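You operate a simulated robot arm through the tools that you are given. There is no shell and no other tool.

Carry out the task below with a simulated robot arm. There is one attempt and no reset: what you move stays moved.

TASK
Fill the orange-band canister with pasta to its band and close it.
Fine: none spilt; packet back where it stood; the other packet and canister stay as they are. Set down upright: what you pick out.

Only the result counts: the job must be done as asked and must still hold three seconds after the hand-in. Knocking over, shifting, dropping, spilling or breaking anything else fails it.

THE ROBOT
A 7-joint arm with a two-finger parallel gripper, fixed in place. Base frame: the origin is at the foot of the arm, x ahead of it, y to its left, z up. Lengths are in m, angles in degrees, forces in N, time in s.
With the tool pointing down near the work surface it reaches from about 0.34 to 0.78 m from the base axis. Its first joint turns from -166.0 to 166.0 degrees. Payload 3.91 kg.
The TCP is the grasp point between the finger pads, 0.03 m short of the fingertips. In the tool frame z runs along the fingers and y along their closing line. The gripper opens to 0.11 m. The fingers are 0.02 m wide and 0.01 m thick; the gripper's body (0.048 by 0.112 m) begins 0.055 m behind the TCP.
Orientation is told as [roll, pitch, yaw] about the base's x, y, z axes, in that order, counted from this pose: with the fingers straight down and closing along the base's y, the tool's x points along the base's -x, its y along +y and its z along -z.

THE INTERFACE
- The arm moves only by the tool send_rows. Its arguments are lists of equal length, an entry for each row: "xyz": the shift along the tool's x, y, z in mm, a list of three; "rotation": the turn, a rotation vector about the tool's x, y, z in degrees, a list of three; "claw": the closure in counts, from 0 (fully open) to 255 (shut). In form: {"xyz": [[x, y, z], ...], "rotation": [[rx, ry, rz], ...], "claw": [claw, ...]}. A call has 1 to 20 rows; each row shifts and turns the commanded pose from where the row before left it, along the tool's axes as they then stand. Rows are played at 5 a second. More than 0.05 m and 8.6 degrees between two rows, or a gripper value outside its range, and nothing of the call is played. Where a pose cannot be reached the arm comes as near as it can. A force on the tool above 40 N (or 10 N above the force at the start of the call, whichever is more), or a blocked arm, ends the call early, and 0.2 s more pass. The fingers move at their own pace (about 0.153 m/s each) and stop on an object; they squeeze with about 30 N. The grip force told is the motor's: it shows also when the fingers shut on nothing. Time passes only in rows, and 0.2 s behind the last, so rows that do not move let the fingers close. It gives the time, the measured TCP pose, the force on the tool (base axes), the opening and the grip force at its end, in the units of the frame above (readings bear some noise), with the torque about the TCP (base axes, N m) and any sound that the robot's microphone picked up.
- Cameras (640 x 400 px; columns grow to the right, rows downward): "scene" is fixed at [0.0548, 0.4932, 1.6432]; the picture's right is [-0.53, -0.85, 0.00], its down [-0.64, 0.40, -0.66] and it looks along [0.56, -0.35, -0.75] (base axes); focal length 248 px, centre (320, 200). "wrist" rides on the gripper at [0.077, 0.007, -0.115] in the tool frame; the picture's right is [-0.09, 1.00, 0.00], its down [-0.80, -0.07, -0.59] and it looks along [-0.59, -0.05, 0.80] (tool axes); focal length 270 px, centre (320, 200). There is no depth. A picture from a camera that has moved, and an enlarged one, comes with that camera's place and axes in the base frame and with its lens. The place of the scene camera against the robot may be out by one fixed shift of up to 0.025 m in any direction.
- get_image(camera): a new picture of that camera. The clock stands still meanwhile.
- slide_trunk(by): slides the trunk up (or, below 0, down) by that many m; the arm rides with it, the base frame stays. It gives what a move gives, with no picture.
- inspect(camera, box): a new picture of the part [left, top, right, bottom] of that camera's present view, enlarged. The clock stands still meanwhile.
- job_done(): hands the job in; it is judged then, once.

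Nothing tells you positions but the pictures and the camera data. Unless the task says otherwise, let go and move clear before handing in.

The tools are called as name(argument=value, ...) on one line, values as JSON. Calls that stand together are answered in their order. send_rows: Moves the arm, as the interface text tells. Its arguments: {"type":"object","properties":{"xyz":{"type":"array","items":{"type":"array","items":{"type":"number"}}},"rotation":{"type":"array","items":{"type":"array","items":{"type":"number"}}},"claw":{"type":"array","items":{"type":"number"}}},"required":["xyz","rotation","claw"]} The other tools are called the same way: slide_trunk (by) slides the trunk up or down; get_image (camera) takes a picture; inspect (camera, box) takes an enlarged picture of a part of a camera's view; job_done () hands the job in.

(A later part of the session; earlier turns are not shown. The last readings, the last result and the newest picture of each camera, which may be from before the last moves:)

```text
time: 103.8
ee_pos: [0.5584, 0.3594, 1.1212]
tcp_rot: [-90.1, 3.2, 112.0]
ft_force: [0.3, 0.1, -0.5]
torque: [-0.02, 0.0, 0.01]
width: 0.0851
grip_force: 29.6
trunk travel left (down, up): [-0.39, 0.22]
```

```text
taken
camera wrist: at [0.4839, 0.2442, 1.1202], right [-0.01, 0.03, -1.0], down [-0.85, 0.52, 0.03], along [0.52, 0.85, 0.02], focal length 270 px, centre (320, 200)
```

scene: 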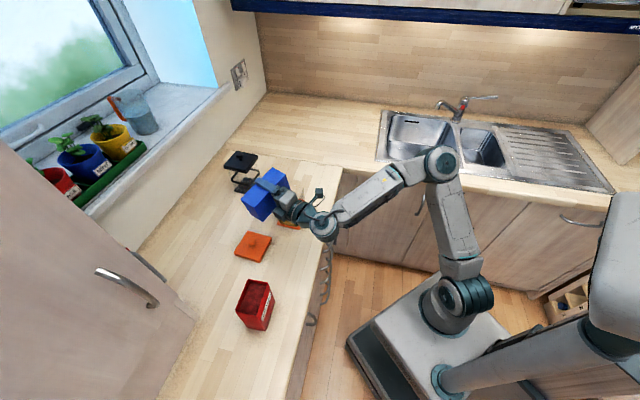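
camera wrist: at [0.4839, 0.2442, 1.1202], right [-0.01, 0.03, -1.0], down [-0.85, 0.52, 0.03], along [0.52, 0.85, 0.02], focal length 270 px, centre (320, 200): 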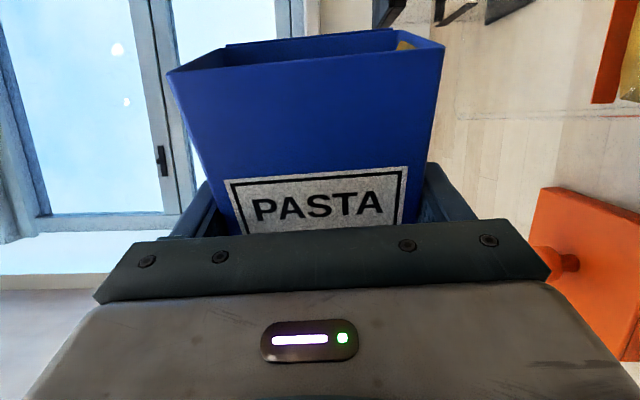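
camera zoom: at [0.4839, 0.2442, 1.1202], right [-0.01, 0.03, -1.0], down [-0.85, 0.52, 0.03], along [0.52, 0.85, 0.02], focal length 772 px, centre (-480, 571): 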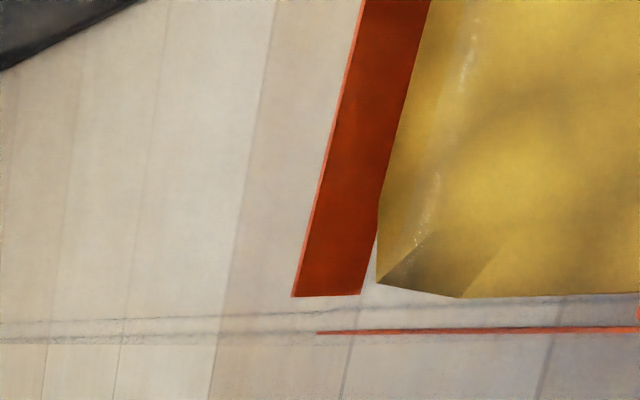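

The level is now about at the band's lower edge. Another +3°.

send_rows(xyz=[[0.8, -0.2, 0], [0.8, -0.2, 0], [0, 0, 0], [0, 0, 0], [0, 0, 0], [0, 0, 0]], rotation=[[0, 0, 1.5], [0, 0, 1.5], [0, 0, 0], [0, 0, 0], [0, 0, 0], [0, 0, 0]], claw=[255, 255, 255, 255, 255, 255])

inspect(camera="wrist", box=[560, 0, 640, 140])

inspect(camera="wrist", box=[300, 10, 480, 120])

```text
time: 105.2
ee_pos: [0.5599, 0.358, 1.1217]
tcp_rot: [-90.1, 0.3, 112.0]
ft_force: [-0.4, 0.3, -0.5]
torque: [-0.03, 0.01, -0.01]
width: 0.085
grip_force: 30.0
trunk travel left (down, up): [-0.39, 0.22]
```

```text
2.86 times, centred on (600, 70) of wrist
camera zoom: at [0.4844, 0.2428, 1.1168], right [-0.03, 0.08, -1.0], down [-0.85, 0.52, 0.07], along [0.52, 0.85, 0.05], focal length 772 px, centre (-480, 571)
```

zoom: 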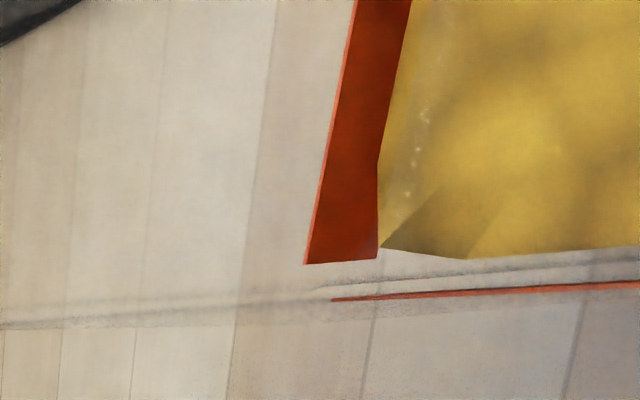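

```text
3.56 times, centred on (390, 65) of wrist
camera zoom: at [0.4844, 0.2428, 1.1168], right [-0.03, 0.08, -1.0], down [-0.85, 0.52, 0.07], along [0.52, 0.85, 0.05], focal length 961 px, centre (71, 680)
```

zoom: 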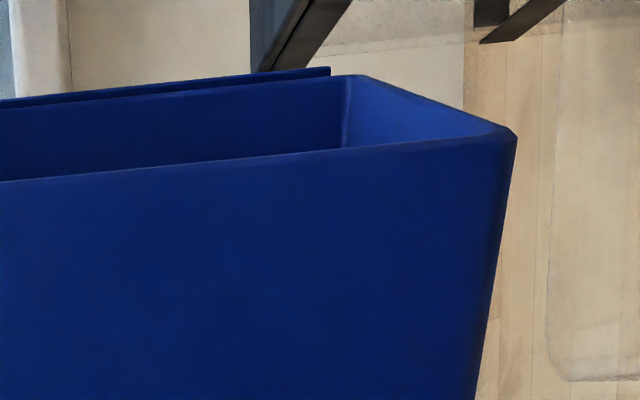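

Level now appears right at the band's lower edge. I'll roll back to 60° (stopping any flow) and raise with the trunk to get a clear look from the scene camera.

send_rows(xyz=[[-1.95, 0.7, 0], [-1.95, 0.6, 0], [-2, 0.4, 0], [-2, 0.3, 0], [-2, 0.1, 0], [-2, 0, 0], [0, 0, 0]], rotation=[[0, 0, -5], [0, 0, -5], [0, 0, -5], [0, 0, -5], [0, 0, -5], [0, 0, -5], [0, 0, 0]], claw=[255, 255, 255, 255, 255, 255, 255])

slide_trunk(by=0.17)

get_image(camera="scene")

inspect(camera="scene", box=[262, 172, 318, 236])

```text
time: 106.8
ee_pos: [0.5542, 0.3703, 1.1172]
tcp_rot: [-90.1, 30.2, 112.0]
ft_force: [-0.7, 0.7, -0.8]
torque: [-0.05, -0.03, 0.01]
width: 0.0849
grip_force: 29.8
trunk travel left (down, up): [-0.39, 0.22]
```

```text
time: 108.7
ee_pos: [0.5556, 0.3692, 1.2868]
tcp_rot: [-90.1, 30.1, 112.0]
ft_force: [-0.7, -0.7, -0.1]
torque: [-0.01, 0.0, -0.02]
width: 0.0849
grip_force: 29.8
trunk travel left (down, up): [-0.56, 0.05]
```

```text
taken
```

scene: 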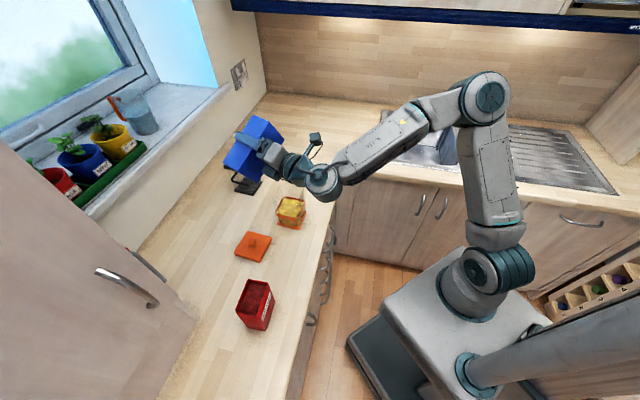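

```text
6.25 times, centred on (290, 204) of scene
camera zoom: at [0.0548, 0.4932, 1.6432], right [-0.53, -0.85, 0.0], down [-0.64, 0.4, -0.66], along [0.56, -0.35, -0.75], focal length 1547 px, centre (508, 175)
```

zoom: 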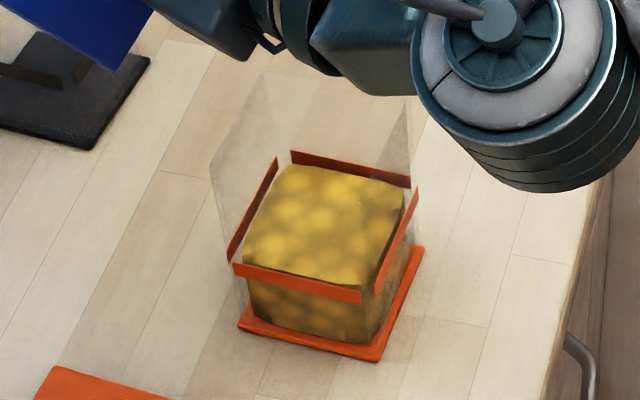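

Excellent clear view: all pasta is inside, none on the counter. Zooming in on the level against the band.

inspect(camera="scene", box=[275, 195, 310, 232])

get_image(camera="wrist")

```text
10.81 times, centred on (292, 214) of scene
camera zoom: at [0.0548, 0.4932, 1.6432], right [-0.53, -0.85, 0.0], down [-0.64, 0.4, -0.66], along [0.56, -0.35, -0.75], focal length 2676 px, centre (617, 54)
```

zoom: 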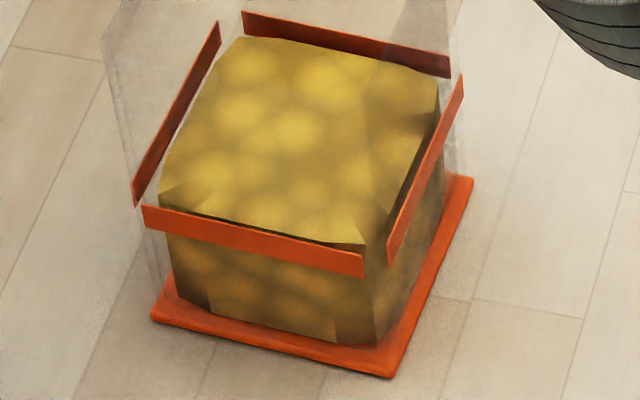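

```text
taken
camera wrist: at [0.4773, 0.2602, 1.3213], right [0.16, -0.39, -0.91], down [-0.82, 0.45, -0.34], along [0.54, 0.8, -0.25], focal length 270 px, centre (320, 200)
```

wrist: 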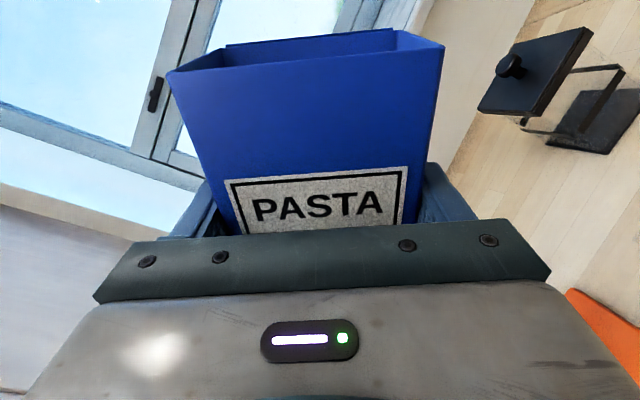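

The pasta surface sits within the band (front edge near its top, back edge near its bottom → level at about the band's middle) and nothing is spilled. Pouring is done; I roll the packet upright here in the air.

send_rows(xyz=[[0, 0, 0], [0, 0, 0], [0, 0, 0], [0, 0, 0], [0, 0, 0], [0, 0, 0], [0, 0, 0], [0, 0, 0], [0, 0, 0], [0, 0, 0], [0, 0, 0], [0, 0, 0], [0, 0, 0]], rotation=[[0, 0, -5], [0, 0, -5], [0, 0, -5], [0, 0, -5], [0, 0, -5], [0, 0, -5], [0, 0, -5], [0, 0, -5], [0, 0, -5], [0, 0, -5], [0, 0, -5], [0, 0, -5], [0, 0, 0]], claw=[255, 255, 255, 255, 255, 255, 255, 255, 255, 255, 255, 255, 255])

get_image(camera="wrist")

get_image(camera="scene")

inspect(camera="scene", box=[262, 172, 318, 236])

```text
time: 111.5
ee_pos: [0.5547, 0.368, 1.2865]
tcp_rot: [111.4, 89.7, -46.7]
ft_force: [0.5, 0.0, -1.3]
torque: [0.01, 0.0, 0.0]
width: 0.0845
grip_force: 30.2
trunk travel left (down, up): [-0.56, 0.05]
```

```text
taken
camera wrist: at [0.4531, 0.3186, 1.3653], right [0.37, -0.92, -0.08], down [-0.58, -0.16, -0.8], along [0.73, 0.35, -0.59], focal length 270 px, centre (320, 200)
```

wrist: 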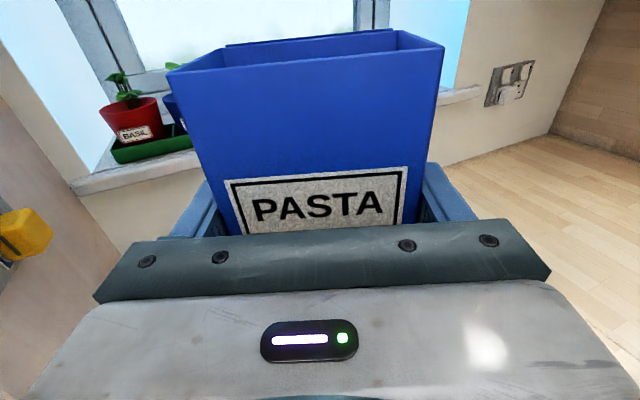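

```text
taken
```

scene: 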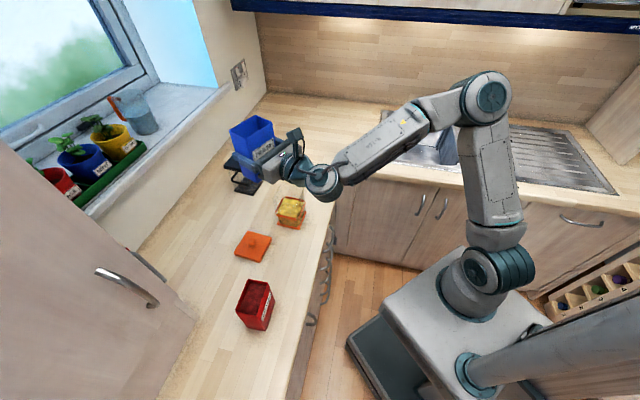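

```text
6.25 times, centred on (290, 204) of scene
camera zoom: at [0.0548, 0.4932, 1.6432], right [-0.53, -0.85, 0.0], down [-0.64, 0.4, -0.66], along [0.56, -0.35, -0.75], focal length 1547 px, centre (508, 175)
```

zoom: 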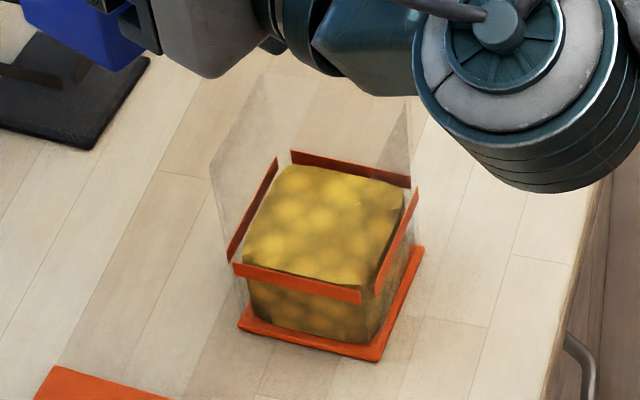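

Packet is upright and the canister untouched. Now raise a little, then swing back toward the packet's own spot while turning it to its original orientation (azimuth 41°).

send_rows(xyz=[[15, 0, 0], [25, 0, 0], [20, 0, 0], [0, 0, 0], [0, -8.3, -11.72], [0, -8.78, -11.36], [0, -9.25, -10.98], [0, -9.7, -10.59], [0, -10.13, -10.17], [0, -10.55, -9.74], [0, -10.94, -9.29], [0, -11.33, -8.82], [0, 0, 0]], rotation=[[0, 0, 0], [0, 0, 0], [0, 0, 0], [0, 0, 0], [2.4, 0, 0], [2.4, 0, 0], [2.4, 0, 0], [2.4, 0, 0], [2.4, 0, 0], [2.4, 0, 0], [2.4, 0, 0], [2.4, 0, 0], [0, 0, 0]], claw=[255, 255, 255, 255, 255, 255, 255, 255, 255, 255, 255, 255, 255])

get_image(camera="wrist")

get_image(camera="scene")

```text
time: 114.3
ee_pos: [0.443, 0.3964, 1.3484]
tcp_rot: [95.6, 89.9, -43.3]
ft_force: [-0.6, -0.5, -0.8]
torque: [0.04, 0.02, -0.01]
width: 0.0847
grip_force: 30.1
trunk travel left (down, up): [-0.56, 0.05]
```

```text
taken
camera wrist: at [0.3636, 0.3149, 1.4263], right [0.66, -0.75, -0.08], down [-0.49, -0.34, -0.8], along [0.57, 0.57, -0.59], focal length 270 px, centre (320, 200)
```

wrist: 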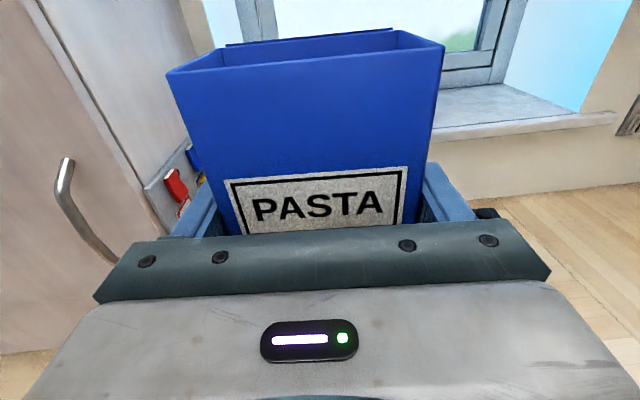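

```text
taken
```

scene: 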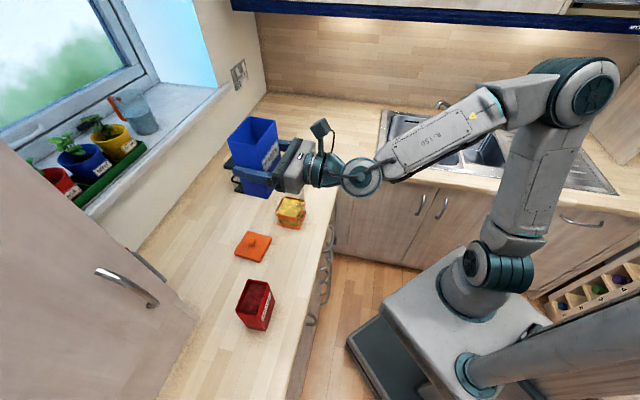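

Pose recovered almost exactly. Lowering by trunk in two stages; first to about 7 cm above the final height, then I'll check alignment.

slide_trunk(by=-0.3)

send_rows(xyz=[[0, 0, 0]], rotation=[[0, 0, 0]], claw=[255])

send_rows(xyz=[[0, 0, 0]], rotation=[[0, 0, 0]], claw=[255])

send_rows(xyz=[[0, 0, 0]], rotation=[[0, 0, 0]], claw=[255])

get_image(camera="wrist")

inspect(camera="scene", box=[250, 210, 340, 280])

```text
time: 117.3
ee_pos: [0.4425, 0.3971, 1.0468]
tcp_rot: [96.9, 89.7, -41.9]
ft_force: [-0.2, -0.1, -0.7]
torque: [0.01, -0.01, -0.02]
width: 0.0849
grip_force: 30.4
trunk travel left (down, up): [-0.26, 0.35]
```

```text
time: 117.7
ee_pos: [0.4439, 0.3965, 1.0488]
tcp_rot: [96.8, 89.7, -42.0]
ft_force: [0.6, -0.6, -0.6]
torque: [0.02, 0.01, -0.02]
width: 0.0849
grip_force: 30.2
trunk travel left (down, up): [-0.26, 0.35]
```

```text
time: 118.1
ee_pos: [0.4435, 0.3959, 1.0493]
tcp_rot: [96.8, 89.8, -41.9]
ft_force: [0.0, -0.5, -0.7]
torque: [0.03, -0.01, 0.02]
width: 0.0847
grip_force: 29.2
trunk travel left (down, up): [-0.26, 0.35]
```

```text
time: 118.5
ee_pos: [0.4435, 0.3962, 1.0487]
tcp_rot: [96.7, 89.8, -42.1]
ft_force: [-0.7, -1.1, -0.1]
torque: [0.03, 0.02, -0.01]
width: 0.0845
grip_force: 30.3
trunk travel left (down, up): [-0.26, 0.35]
```

```text
taken
camera wrist: at [0.3638, 0.3147, 1.1263], right [0.66, -0.75, -0.08], down [-0.49, -0.34, -0.8], along [0.57, 0.57, -0.59], focal length 270 px, centre (320, 200)
```

wrist: 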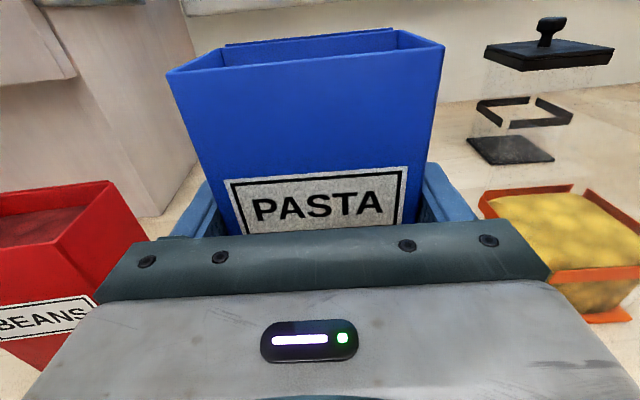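

```text
5.71 times, centred on (295, 245) of scene
camera zoom: at [0.0548, 0.4932, 1.6432], right [-0.53, -0.85, 0.0], down [-0.64, 0.4, -0.66], along [0.56, -0.35, -0.75], focal length 1414 px, centre (463, -57)
```

zoom: 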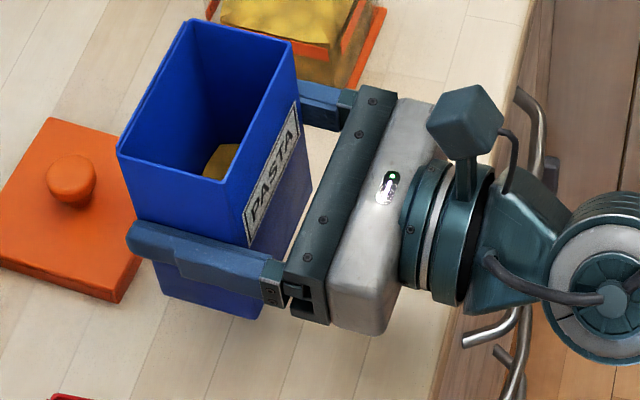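

Mean pose is within ~1.5 mm and 0.25° of the pick pose; I trim that, lower by trunk 6 cm, and then feel for the counter.

send_rows(xyz=[[0, 0.4, -1.6], [0, 0, 0]], rotation=[[-0.25, 0, 0], [0, 0, 0]], claw=[255, 255])

slide_trunk(by=-0.06)

send_rows(xyz=[[0, 0, 0]], rotation=[[0, 0, 0]], claw=[255])

get_image(camera="wrist")

inspect(camera="scene", box=[250, 210, 340, 280])

```text
time: 119.1
ee_pos: [0.4431, 0.3945, 1.048]
tcp_rot: [94.9, 89.8, -44.2]
ft_force: [0.6, 0.0, -1.2]
torque: [0.02, 0.01, -0.04]
width: 0.0847
grip_force: 29.9
trunk travel left (down, up): [-0.26, 0.35]
```

```text
time: 120.1
ee_pos: [0.4429, 0.3949, 0.9887]
tcp_rot: [96.6, 89.7, -42.4]
ft_force: [-1.5, 0.1, -0.9]
torque: [0.0, -0.01, 0.0]
width: 0.0847
grip_force: 30.1
trunk travel left (down, up): [-0.2, 0.41]
```

```text
time: 120.5
ee_pos: [0.4429, 0.3957, 0.9884]
tcp_rot: [95.4, 89.8, -43.7]
ft_force: [1.2, 0.4, -1.5]
torque: [0.0, -0.02, 0.01]
width: 0.0846
grip_force: 29.9
trunk travel left (down, up): [-0.2, 0.41]
```

```text
taken
camera wrist: at [0.3624, 0.3139, 1.0662], right [0.65, -0.75, -0.08], down [-0.49, -0.34, -0.8], along [0.57, 0.57, -0.59], focal length 270 px, centre (320, 200)
```

wrist: 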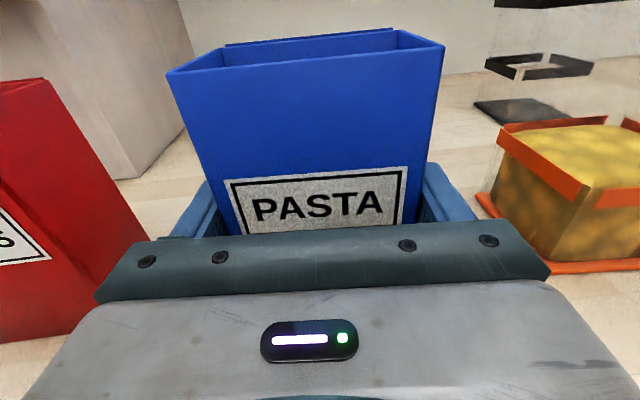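

```text
5.71 times, centred on (295, 245) of scene
camera zoom: at [0.0548, 0.4932, 1.6432], right [-0.53, -0.85, 0.0], down [-0.64, 0.4, -0.66], along [0.56, -0.35, -0.75], focal length 1414 px, centre (463, -57)
```

zoom: 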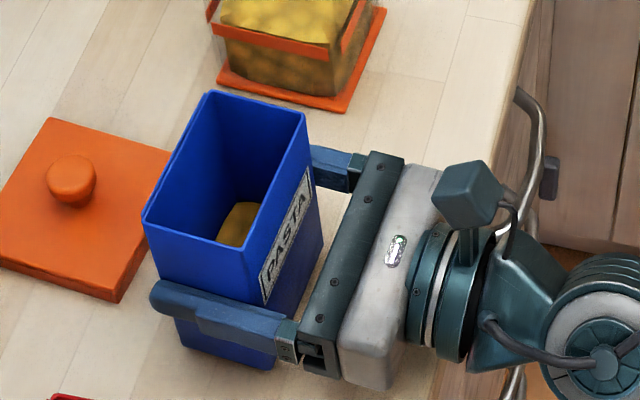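

Position matches the pick pose within a fraction of a millimetre. A quick look at the canister level from this low angle, then lower the last 6 mm.

inspect(camera="wrist", box=[460, 90, 640, 290])

send_rows(xyz=[[-2, 0, 0], [-2, 0, 0], [-1, 0, 0], [0, 0, 0]], rotation=[[0, 0, 0], [0, 0, 0], [0, 0, 0], [0, 0, 0]], claw=[255, 255, 255, 255])

```text
2.00 times, centred on (550, 190) of wrist
camera zoom: at [0.3624, 0.3139, 1.0662], right [0.65, -0.75, -0.08], down [-0.49, -0.34, -0.8], along [0.57, 0.57, -0.59], focal length 541 px, centre (-140, 220)
```

zoom: 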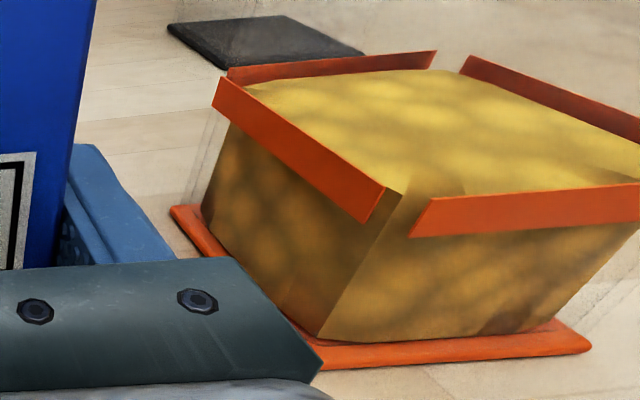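

```text
time: 121.5
ee_pos: [0.4434, 0.3952, 0.9828]
tcp_rot: [89.7, 89.9, -49.3]
ft_force: [0.0, -0.5, -0.3]
torque: [-0.02, -0.03, 0.01]
width: 0.0849
grip_force: 29.7
trunk travel left (down, up): [-0.2, 0.41]
```

The pasta lies within the band's height all round. Now feel for contact in 0.7 mm steps.

send_rows(xyz=[[-0.7, 0, 0], [0, 0, 0]], rotation=[[0, 0, 0], [0, 0, 0]], claw=[255, 255])

send_rows(xyz=[[-0.7, 0, 0], [0, 0, 0]], rotation=[[0, 0, 0], [0, 0, 0]], claw=[255, 255])

```text
time: 122.1
ee_pos: [0.443, 0.3952, 0.9819]
tcp_rot: [92.5, 89.8, -46.6]
ft_force: [0.6, 0.5, -0.8]
torque: [0.0, -0.01, -0.01]
width: 0.0849
grip_force: 30.3
trunk travel left (down, up): [-0.2, 0.41]
```

```text
time: 122.7
ee_pos: [0.4424, 0.3946, 0.9818]
tcp_rot: [117.9, 89.8, -21.1]
ft_force: [1.2, 1.2, 5.1]
torque: [0.18, 0.13, -0.06]
width: 0.0848
grip_force: 29.5
trunk travel left (down, up): [-0.2, 0.41]
```

Contact felt (5 N): the packet stands on the counter. Opening the fingers gently.

send_rows(xyz=[[0, 0, 0], [0, 0, 0], [0, 0, 0], [0, 0, 0], [0, 0, 0], [0, 0, 0]], rotation=[[0, 0, 0], [0, 0, 0], [0, 0, 0], [0, 0, 0], [0, 0, 0], [0, 0, 0]], claw=[60, 55, 48, 38, 20, 0])

get_image(camera="wrist")

inspect(camera="scene", box=[250, 210, 340, 280])

```text
time: 124.1
ee_pos: [0.4428, 0.3941, 0.9807]
tcp_rot: [95.4, 89.9, -43.7]
ft_force: [0.5, 0.5, 1.1]
torque: [0.01, -0.01, 0.01]
width: 0.1102
grip_force: 0.0
trunk travel left (down, up): [-0.2, 0.41]
```

```text
taken
camera wrist: at [0.3625, 0.3136, 1.0593], right [0.65, -0.75, -0.08], down [-0.49, -0.34, -0.8], along [0.57, 0.56, -0.59], focal length 270 px, centre (320, 200)
```

wrist: 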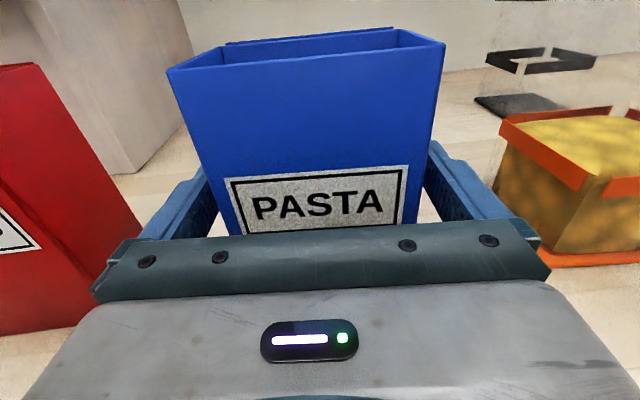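

```text
5.71 times, centred on (295, 245) of scene
camera zoom: at [0.0548, 0.4932, 1.6432], right [-0.53, -0.85, 0.0], down [-0.64, 0.4, -0.66], along [0.56, -0.35, -0.75], focal length 1414 px, centre (463, -57)
```

zoom: 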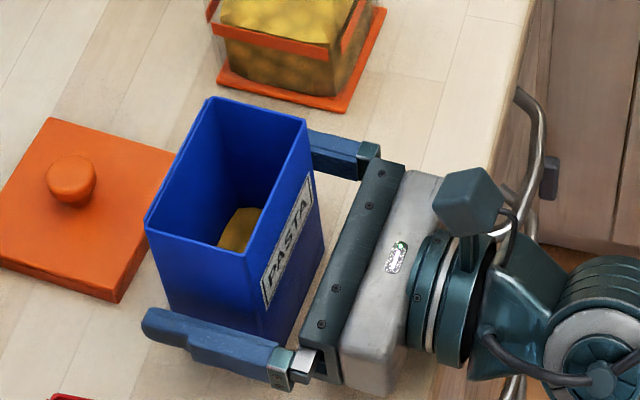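

Packet stands within about a millimetre of its original image position. Backing the open gripper straight out.

send_rows(xyz=[[0, 0, -10], [0, 0, -20], [0, 0, -20], [0, 0, -20], [0, 0, -15], [0, 0, 0]], rotation=[[0, 0, 0], [0, 0, 0], [0, 0, 0], [0, 0, 0], [0, 0, 0], [0, 0, 0]], claw=[0, 0, 0, 0, 0, 0])

get_image(camera="wrist")

get_image(camera="scene")

inspect(camera="scene", box=[255, 220, 311, 280])

```text
time: 125.5
ee_pos: [0.377, 0.3392, 0.9809]
tcp_rot: [92.2, 89.8, -46.9]
ft_force: [0.3, -0.8, -0.3]
torque: [-0.03, 0.03, -0.01]
width: 0.1099
grip_force: 0.1
trunk travel left (down, up): [-0.2, 0.41]
```

```text
taken
camera wrist: at [0.2969, 0.2584, 1.0589], right [0.65, -0.75, -0.08], down [-0.49, -0.34, -0.8], along [0.57, 0.56, -0.59], focal length 270 px, centre (320, 200)
```

wrist: 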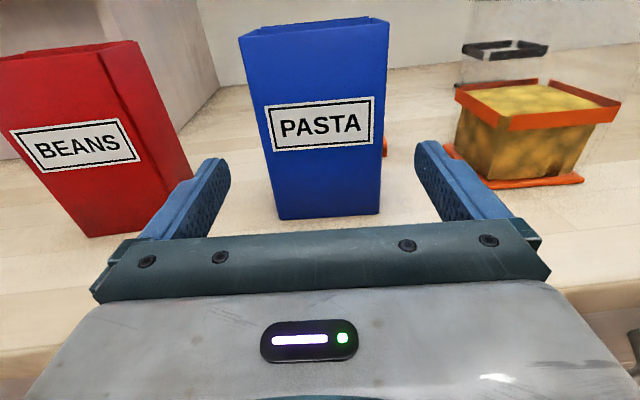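

```text
taken
```

scene: 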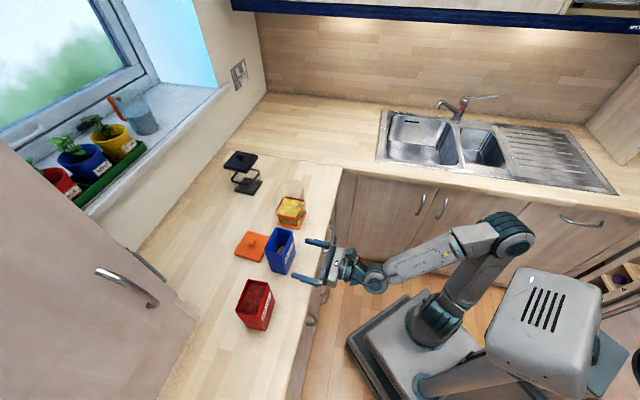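

```text
6.67 times, centred on (283, 250) of scene
camera zoom: at [0.0548, 0.4932, 1.6432], right [-0.53, -0.85, 0.0], down [-0.64, 0.4, -0.66], along [0.56, -0.35, -0.75], focal length 1650 px, centre (567, -133)
```

zoom: 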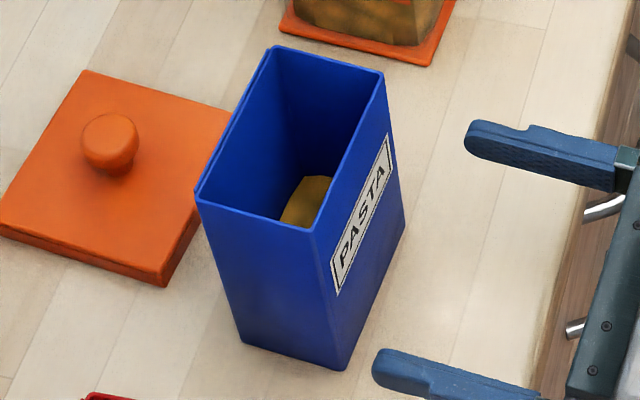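

The packet is back within about a millimetre. Now for the lid: raise with the trunk and swing the tool to point down.

slide_trunk(by=0.36)

send_rows(xyz=[[-26.4, 0, -1.85], [-26.4, 0, -1.85], [-26.4, 0, -1.85], [-26.4, 0, -1.85], [-26.4, 0, -1.85], [0, 0, 0]], rotation=[[0, -8, 0], [0, -8, 0], [0, -8, 0], [0, -8, 0], [0, -8, 0], [0, 0, 0]], claw=[0, 0, 0, 0, 0, 0])

get_image(camera="scene")

get_image(camera="wrist")

```text
time: 129.0
ee_pos: [0.3766, 0.3394, 1.341]
tcp_rot: [93.8, 89.8, -45.2]
ft_force: [0.0, 0.4, -0.3]
torque: [0.0, 0.03, 0.01]
width: 0.1098
grip_force: 0.2
trunk travel left (down, up): [-0.56, 0.05]
```

```text
time: 130.4
ee_pos: [0.3426, 0.3111, 1.2178]
tcp_rot: [0.3, 49.9, -138.9]
ft_force: [-0.2, 0.1, -0.8]
torque: [0.02, 0.03, -0.01]
width: 0.1102
grip_force: 0.1
trunk travel left (down, up): [-0.56, 0.05]
```

```text
taken
```

scene: 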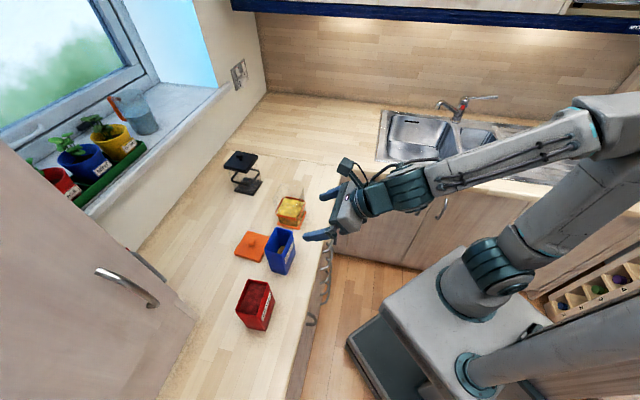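

```text
taken
camera wrist: at [0.3201, 0.28, 1.3523], right [0.61, -0.79, -0.06], down [-0.78, -0.58, -0.23], along [0.15, 0.19, -0.97], focal length 270 px, centre (320, 200)
```

wrist: 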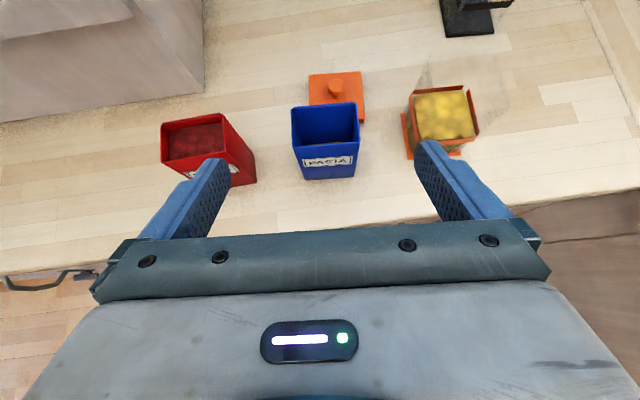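

Smooth. Continue to fully tool-down.

send_rows(xyz=[[-26.4, 0, -1.85], [-26.4, 0, -1.85], [-26.4, 0, -1.85], [-26.4, 0, -1.85], [-26.4, 0, -1.85], [-26.4, 0, -1.85], [0, 0, 0], [0, 0, 0]], rotation=[[0, -8, 0], [0, -8, 0], [0, -8, 0], [0, -8, 0], [0, -8, 0], [0, -8, 0], [0, -1.9, 0], [0, 0, 0]], claw=[0, 0, 0, 0, 0, 0, 0, 0])

get_image(camera="scene")

```text
time: 132.2
ee_pos: [0.2394, 0.2194, 1.1523]
tcp_rot: [0.2, 0.1, -138.9]
ft_force: [0.0, 0.8, 0.0]
torque: [-0.03, 0.01, -0.02]
width: 0.11
grip_force: 0.1
trunk travel left (down, up): [-0.56, 0.05]
```

```text
taken
```

scene: 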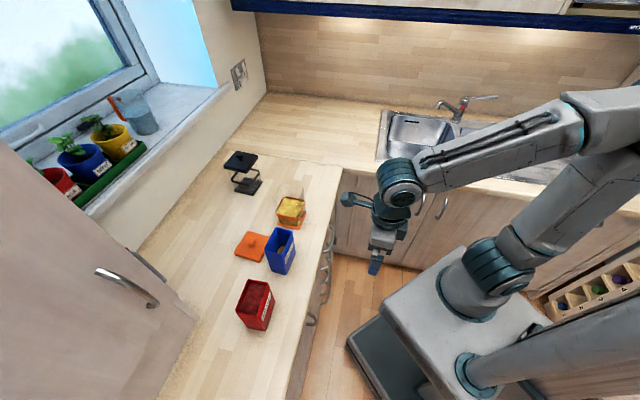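

Tool is down again. I'll move out a little and up, then spin back to the original orientation (camera toward the robot).

send_rows(xyz=[[25, 0, -20], [30, 0, -25], [30, 0, -25], [30, 0, -20], [15, 0, -10], [0, 0, 0], [0, 0, 0], [0, 0, 0], [0, 0, 0], [0, 0, 0], [0, 0, 0], [0, 0, 0], [0, 0, 0], [0, 0, 0], [0, 0, 0], [0, 0, 0], [0, 0, 0]], rotation=[[0, 0, 0], [0, 0, 0], [0, 0, 0], [0, 0, 0], [0, 0, 0], [0, 0, 8], [0, 0, 8], [0, 0, 8], [0, 0, 8], [0, 0, 8], [0, 0, 8], [0, 0, 8], [0, 0, 8], [0, 0, 8], [0, 0, 8], [0, 0, 8], [0, 0, 0]], claw=[0, 0, 0, 0, 0, 0, 0, 0, 0, 0, 0, 0, 0, 0, 0, 0, 0])

get_image(camera="scene")

```text
time: 135.8
ee_pos: [0.3367, 0.3044, 1.2522]
tcp_rot: [-0.1, 0.2, 132.9]
ft_force: [-0.8, -1.7, -1.4]
torque: [0.01, 0.02, 0.03]
width: 0.1098
grip_force: 0.0
trunk travel left (down, up): [-0.56, 0.05]
```

```text
taken
```

scene: 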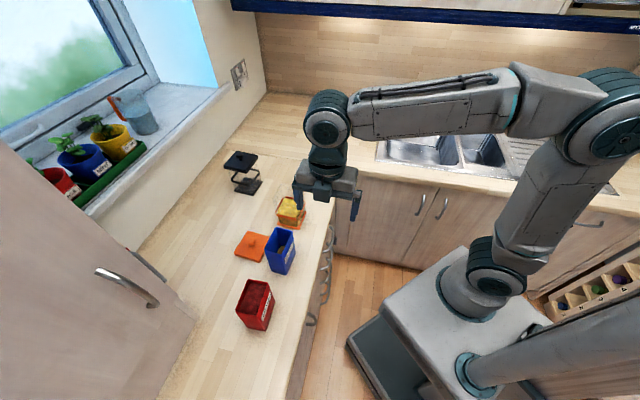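

send_rows(xyz=[[0, 0, 0], [0, 0, 0], [0, 0, 0], [0, 0, 0], [0, 0, 0], [0, 0, 0], [0, 0, 0], [0, 0, 0], [0, 0, 0], [0, 0, 0], [0, 0, 0], [0, 0, 0], [0, 0, 0]], rotation=[[0, 0, 8], [0, 0, 8], [0, 0, 8], [0, 0, 8], [0, 0, 8], [0, 0, 8], [0, 0, 8], [0, 0, 8], [0, 0, 8], [0, 0, 8], [0, 0, 8], [0, 0, 6.5], [0, 0, 0]], claw=[0, 0, 0, 0, 0, 0, 0, 0, 0, 0, 0, 0, 0])

get_image(camera="wrist")

get_image(camera="scene")

```text
time: 138.6
ee_pos: [0.3367, 0.3052, 1.2517]
tcp_rot: [-0.3, 0.0, 38.3]
ft_force: [0.0, 0.4, -0.3]
torque: [-0.02, 0.0, 0.03]
width: 0.1101
grip_force: 0.1
trunk travel left (down, up): [-0.56, 0.05]
```

```text
taken
camera wrist: at [0.2742, 0.2613, 1.3675], right [-0.55, 0.84, 0.0], down [0.67, 0.44, 0.6], along [0.5, 0.33, -0.8], focal length 270 px, centre (320, 200)
```

wrist: 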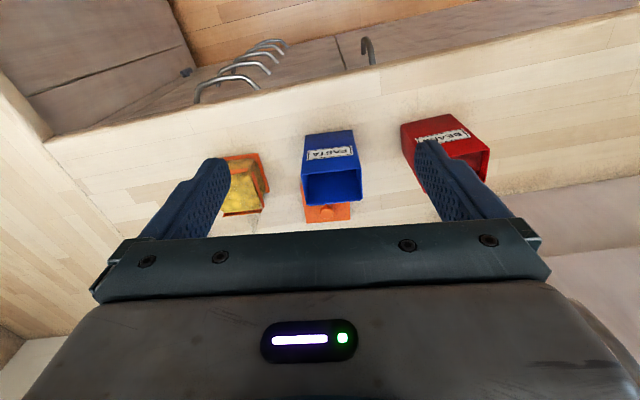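

```text
taken
```

scene: 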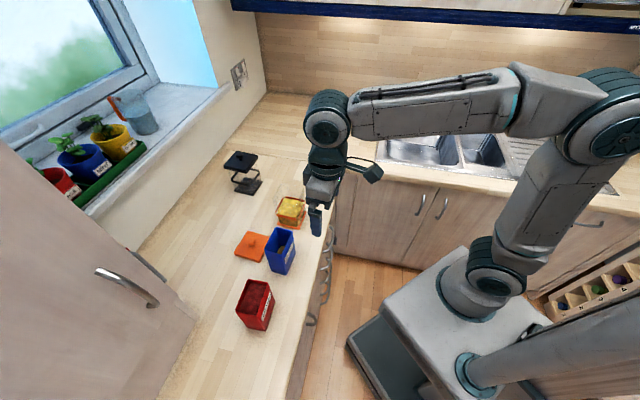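

Now out to above the lid, descending along the way but staying above the packet's top.

send_rows(xyz=[[-15, -0.7, 10], [-28, -1.2, 15], [-28, -1.2, 15], [-28, -1.2, 15], [-28, -1.3, 15], [-28, -1.3, 15], [-28, -1.3, 15], [-28, -1.3, 15], [-28, -1.3, 15], [-24, -1, 15], [0, 0, 0]], rotation=[[0, 0, 0], [0, 0, 0], [0, 0, 0], [0, 0, 0], [0, 0, 0], [0, 0, 0], [0, 0, 0], [0, 0, 0], [0, 0, 0], [0, 0, 0], [0, 0, 0]], claw=[0, 0, 0, 0, 0, 0, 0, 0, 0, 0, 0])

get_image(camera="wrist")

get_image(camera="scene")

```text
time: 141.0
ee_pos: [0.5536, 0.4587, 1.1083]
tcp_rot: [-0.2, -0.1, 38.5]
ft_force: [0.2, 0.2, -0.3]
torque: [0.04, 0.03, -0.01]
width: 0.1101
grip_force: 0.0
trunk travel left (down, up): [-0.56, 0.05]
```

```text
taken
camera wrist: at [0.4893, 0.4151, 1.2234], right [-0.55, 0.83, 0.0], down [0.67, 0.44, 0.6], along [0.5, 0.33, -0.8], focal length 270 px, centre (320, 200)
```

wrist: 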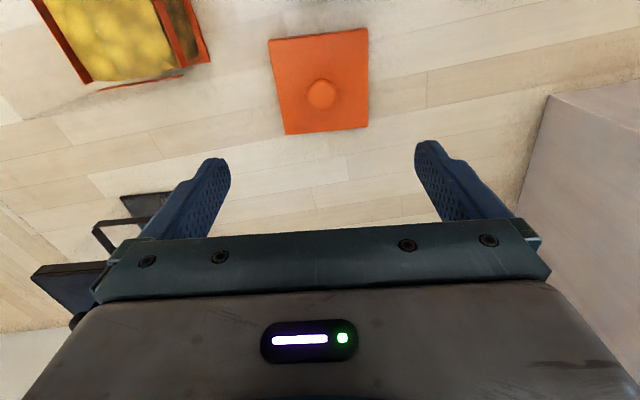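

```text
taken
```

scene: 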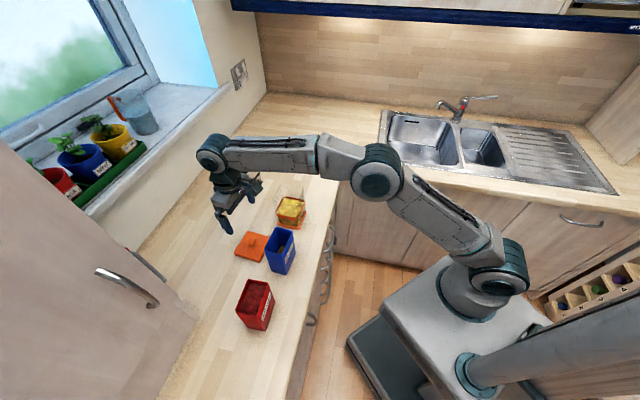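

inspect(camera="wrist", box=[255, 15, 385, 145])

```text
3.08 times, centred on (320, 80) of wrist
camera zoom: at [0.4893, 0.4151, 1.2234], right [-0.55, 0.83, 0.0], down [0.67, 0.44, 0.6], along [0.5, 0.33, -0.8], focal length 832 px, centre (320, 569)
```

zoom: 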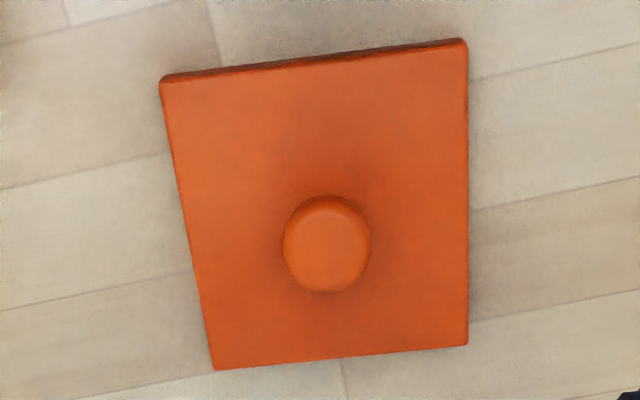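

Lid and knob clearly seen; knob about (0.549, 0.4575). Shifting and descending most of the way, then re-checking centring.

send_rows(xyz=[[1.8, 1, 20], [1.8, 1, 30], [0, 0, 30], [0, 0, 30], [0, 0, 20], [0, 0, 0]], rotation=[[0, 0, -0.3], [0, 0, 0], [0, 0, 0], [0, 0, 0], [0, 0, 0], [0, 0, 0]], claw=[0, 0, 0, 0, 0, 0])

inspect(camera="wrist", box=[190, 120, 450, 240])

inspect(camera="scene", box=[200, 170, 310, 280])

```text
time: 142.4
ee_pos: [0.548, 0.4567, 0.9778]
tcp_rot: [-0.2, -0.1, 38.7]
ft_force: [0.3, -0.2, 0.3]
torque: [0.01, 0.02, -0.01]
width: 0.1097
grip_force: 0.0
trunk travel left (down, up): [-0.56, 0.05]
```

```text
2.46 times, centred on (320, 180) of wrist
camera zoom: at [0.4856, 0.4132, 1.0921], right [-0.55, 0.83, 0.0], down [0.67, 0.45, 0.6], along [0.5, 0.33, -0.8], focal length 665 px, centre (320, 249)
```

zoom: 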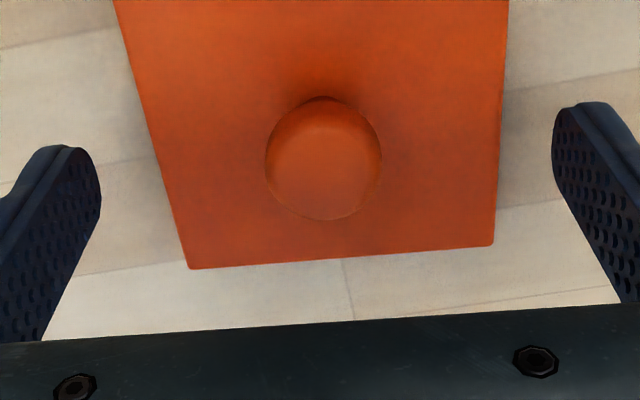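

```text
3.64 times, centred on (255, 225) of scene
camera zoom: at [0.0548, 0.4932, 1.6432], right [-0.53, -0.85, 0.0], down [-0.64, 0.4, -0.66], along [0.56, -0.35, -0.75], focal length 900 px, centre (556, 109)
```

zoom: 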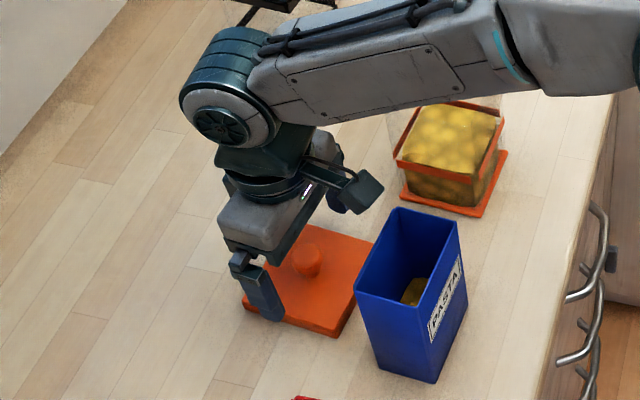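

The wrist camera would come close to the packet's rim at the final height, so I'll rise, turn the gripper 90° (the lid is square) to put the camera to the free side, and come down again.

send_rows(xyz=[[0, 0, -30], [0, 0, -35], [0, 0, -35], [0, 0, -20], [0, 0, 0], [0, 0, 0], [0, 0, 0], [0, 0, 0], [0, 0, 0], [0, 0, 0], [0, 0, 0], [0, 0, 0], [0, 0, 0], [0, 0, 0], [0, 0, 0], [0, 0, 0], [0, 0, 0]], rotation=[[0, 0, 0], [0, 0, 0], [0, 0, 0], [0, 0, 0], [0, 0, 8], [0, 0, 8], [0, 0, 8], [0, 0, 8], [0, 0, 8], [0, 0, 8], [0, 0, 8], [0, 0, 8], [0, 0, 8], [0, 0, 8], [0, 0, 8], [0, 0, 1.3], [0, 0, 0]], claw=[0, 0, 0, 0, 0, 0, 0, 0, 0, 0, 0, 0, 0, 0, 0, 0, 0])

get_image(camera="scene")

get_image(camera="wrist")

```text
time: 146.0
ee_pos: [0.5476, 0.4575, 1.097]
tcp_rot: [0.1, -0.2, -50.6]
ft_force: [-0.3, -1.3, 0.3]
torque: [-0.02, 0.02, -0.01]
width: 0.1099
grip_force: 0.0
trunk travel left (down, up): [-0.56, 0.05]
```

```text
taken
```

scene: 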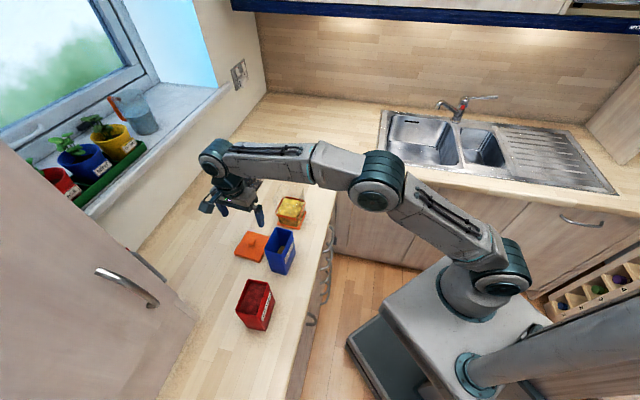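

```text
taken
camera wrist: at [0.5049, 0.5205, 1.2128], right [0.83, 0.56, 0.0], down [0.45, -0.66, 0.6], along [0.34, -0.49, -0.8], focal length 270 px, centre (320, 200)
```

wrist: 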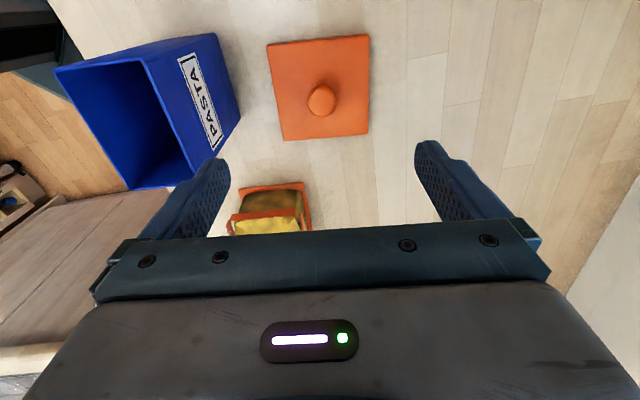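

inspect(camera="wrist", box=[255, 20, 385, 150])

```text
3.08 times, centred on (320, 85) of wrist
camera zoom: at [0.5049, 0.5205, 1.2128], right [0.83, 0.56, 0.0], down [0.45, -0.66, 0.6], along [0.34, -0.49, -0.8], focal length 832 px, centre (320, 554)
```

zoom: 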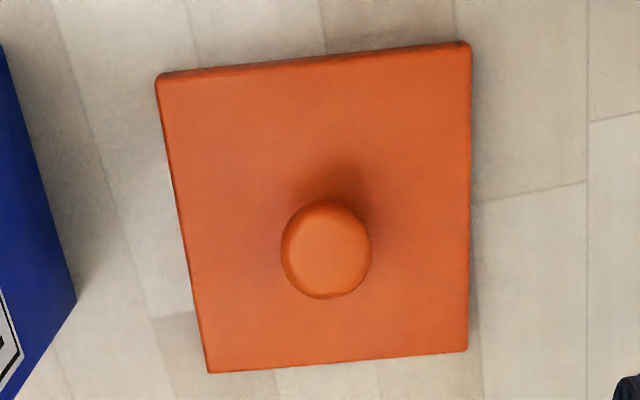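

Knob is within ~2 mm of the tool axis and the lid is square to the gripper. Correcting, descending with fingers part-open, then checking once more.

send_rows(xyz=[[0.5, 2, 20], [0, 0, 30], [0, 0, 30], [0, 0, 30], [0, 0, 13], [0, 0, 0]], rotation=[[0, 0, 0], [0, 0, 0], [0, 0, 0], [0, 0, 0], [0, 0, 0], [0, 0, 0]], claw=[60, 80, 80, 80, 80, 80])

inspect(camera="wrist", box=[190, 120, 450, 240])

inspect(camera="scene", box=[200, 170, 310, 280])

```text
time: 147.4
ee_pos: [0.5493, 0.4592, 0.9715]
tcp_rot: [0.1, -0.2, -50.5]
ft_force: [0.9, 0.1, -0.7]
torque: [0.0, 0.0, 0.02]
width: 0.0753
grip_force: 0.1
trunk travel left (down, up): [-0.56, 0.05]
```

```text
2.46 times, centred on (320, 180) of wrist
camera zoom: at [0.5066, 0.5207, 1.0879], right [0.83, 0.56, 0.0], down [0.45, -0.66, 0.6], along [0.34, -0.49, -0.8], focal length 665 px, centre (320, 249)
```

zoom: 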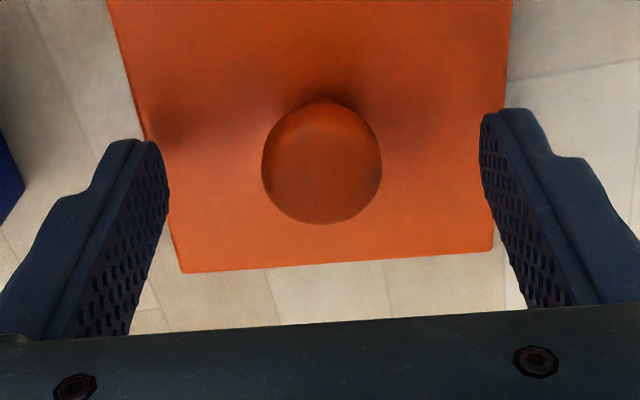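

```text
3.64 times, centred on (255, 225) of scene
camera zoom: at [0.0548, 0.4932, 1.6432], right [-0.53, -0.85, 0.0], down [-0.64, 0.4, -0.66], along [0.56, -0.35, -0.75], focal length 900 px, centre (556, 109)
```

zoom: 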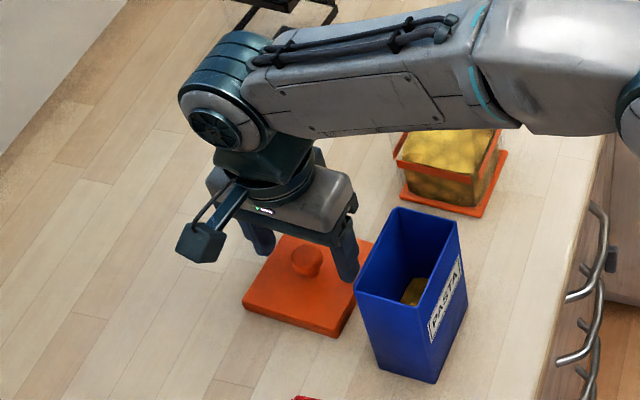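

send_rows(xyz=[[0, 0, 5], [0, 0, 4], [0, 0, 0], [0, 0, 0], [0, 0, 0], [0, 0, 0], [0, 0, 0], [0, 0, 0]], rotation=[[0, 0, 0], [0, 0, 0], [0, 0, 0], [0, 0, 0], [0, 0, 0], [0, 0, 0], [0, 0, 0], [0, 0, 0]], claw=[80, 80, 120, 160, 180, 190, 255, 255])

inspect(camera="wrist", box=[190, 120, 450, 240])

```text
time: 149.2
ee_pos: [0.5492, 0.4587, 0.9653]
tcp_rot: [0.2, -0.2, -50.5]
ft_force: [-0.2, 0.3, 0.5]
torque: [0.01, -0.02, 0.0]
width: 0.026
grip_force: 29.8
trunk travel left (down, up): [-0.56, 0.05]
```

```text
2.46 times, centred on (320, 180) of wrist
camera zoom: at [0.507, 0.5213, 1.0806], right [0.83, 0.56, 0.0], down [0.45, -0.66, 0.6], along [0.34, -0.49, -0.8], focal length 665 px, centre (320, 249)
```

zoom: 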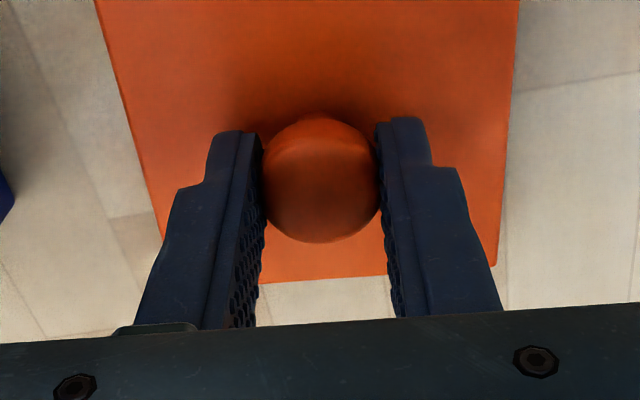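

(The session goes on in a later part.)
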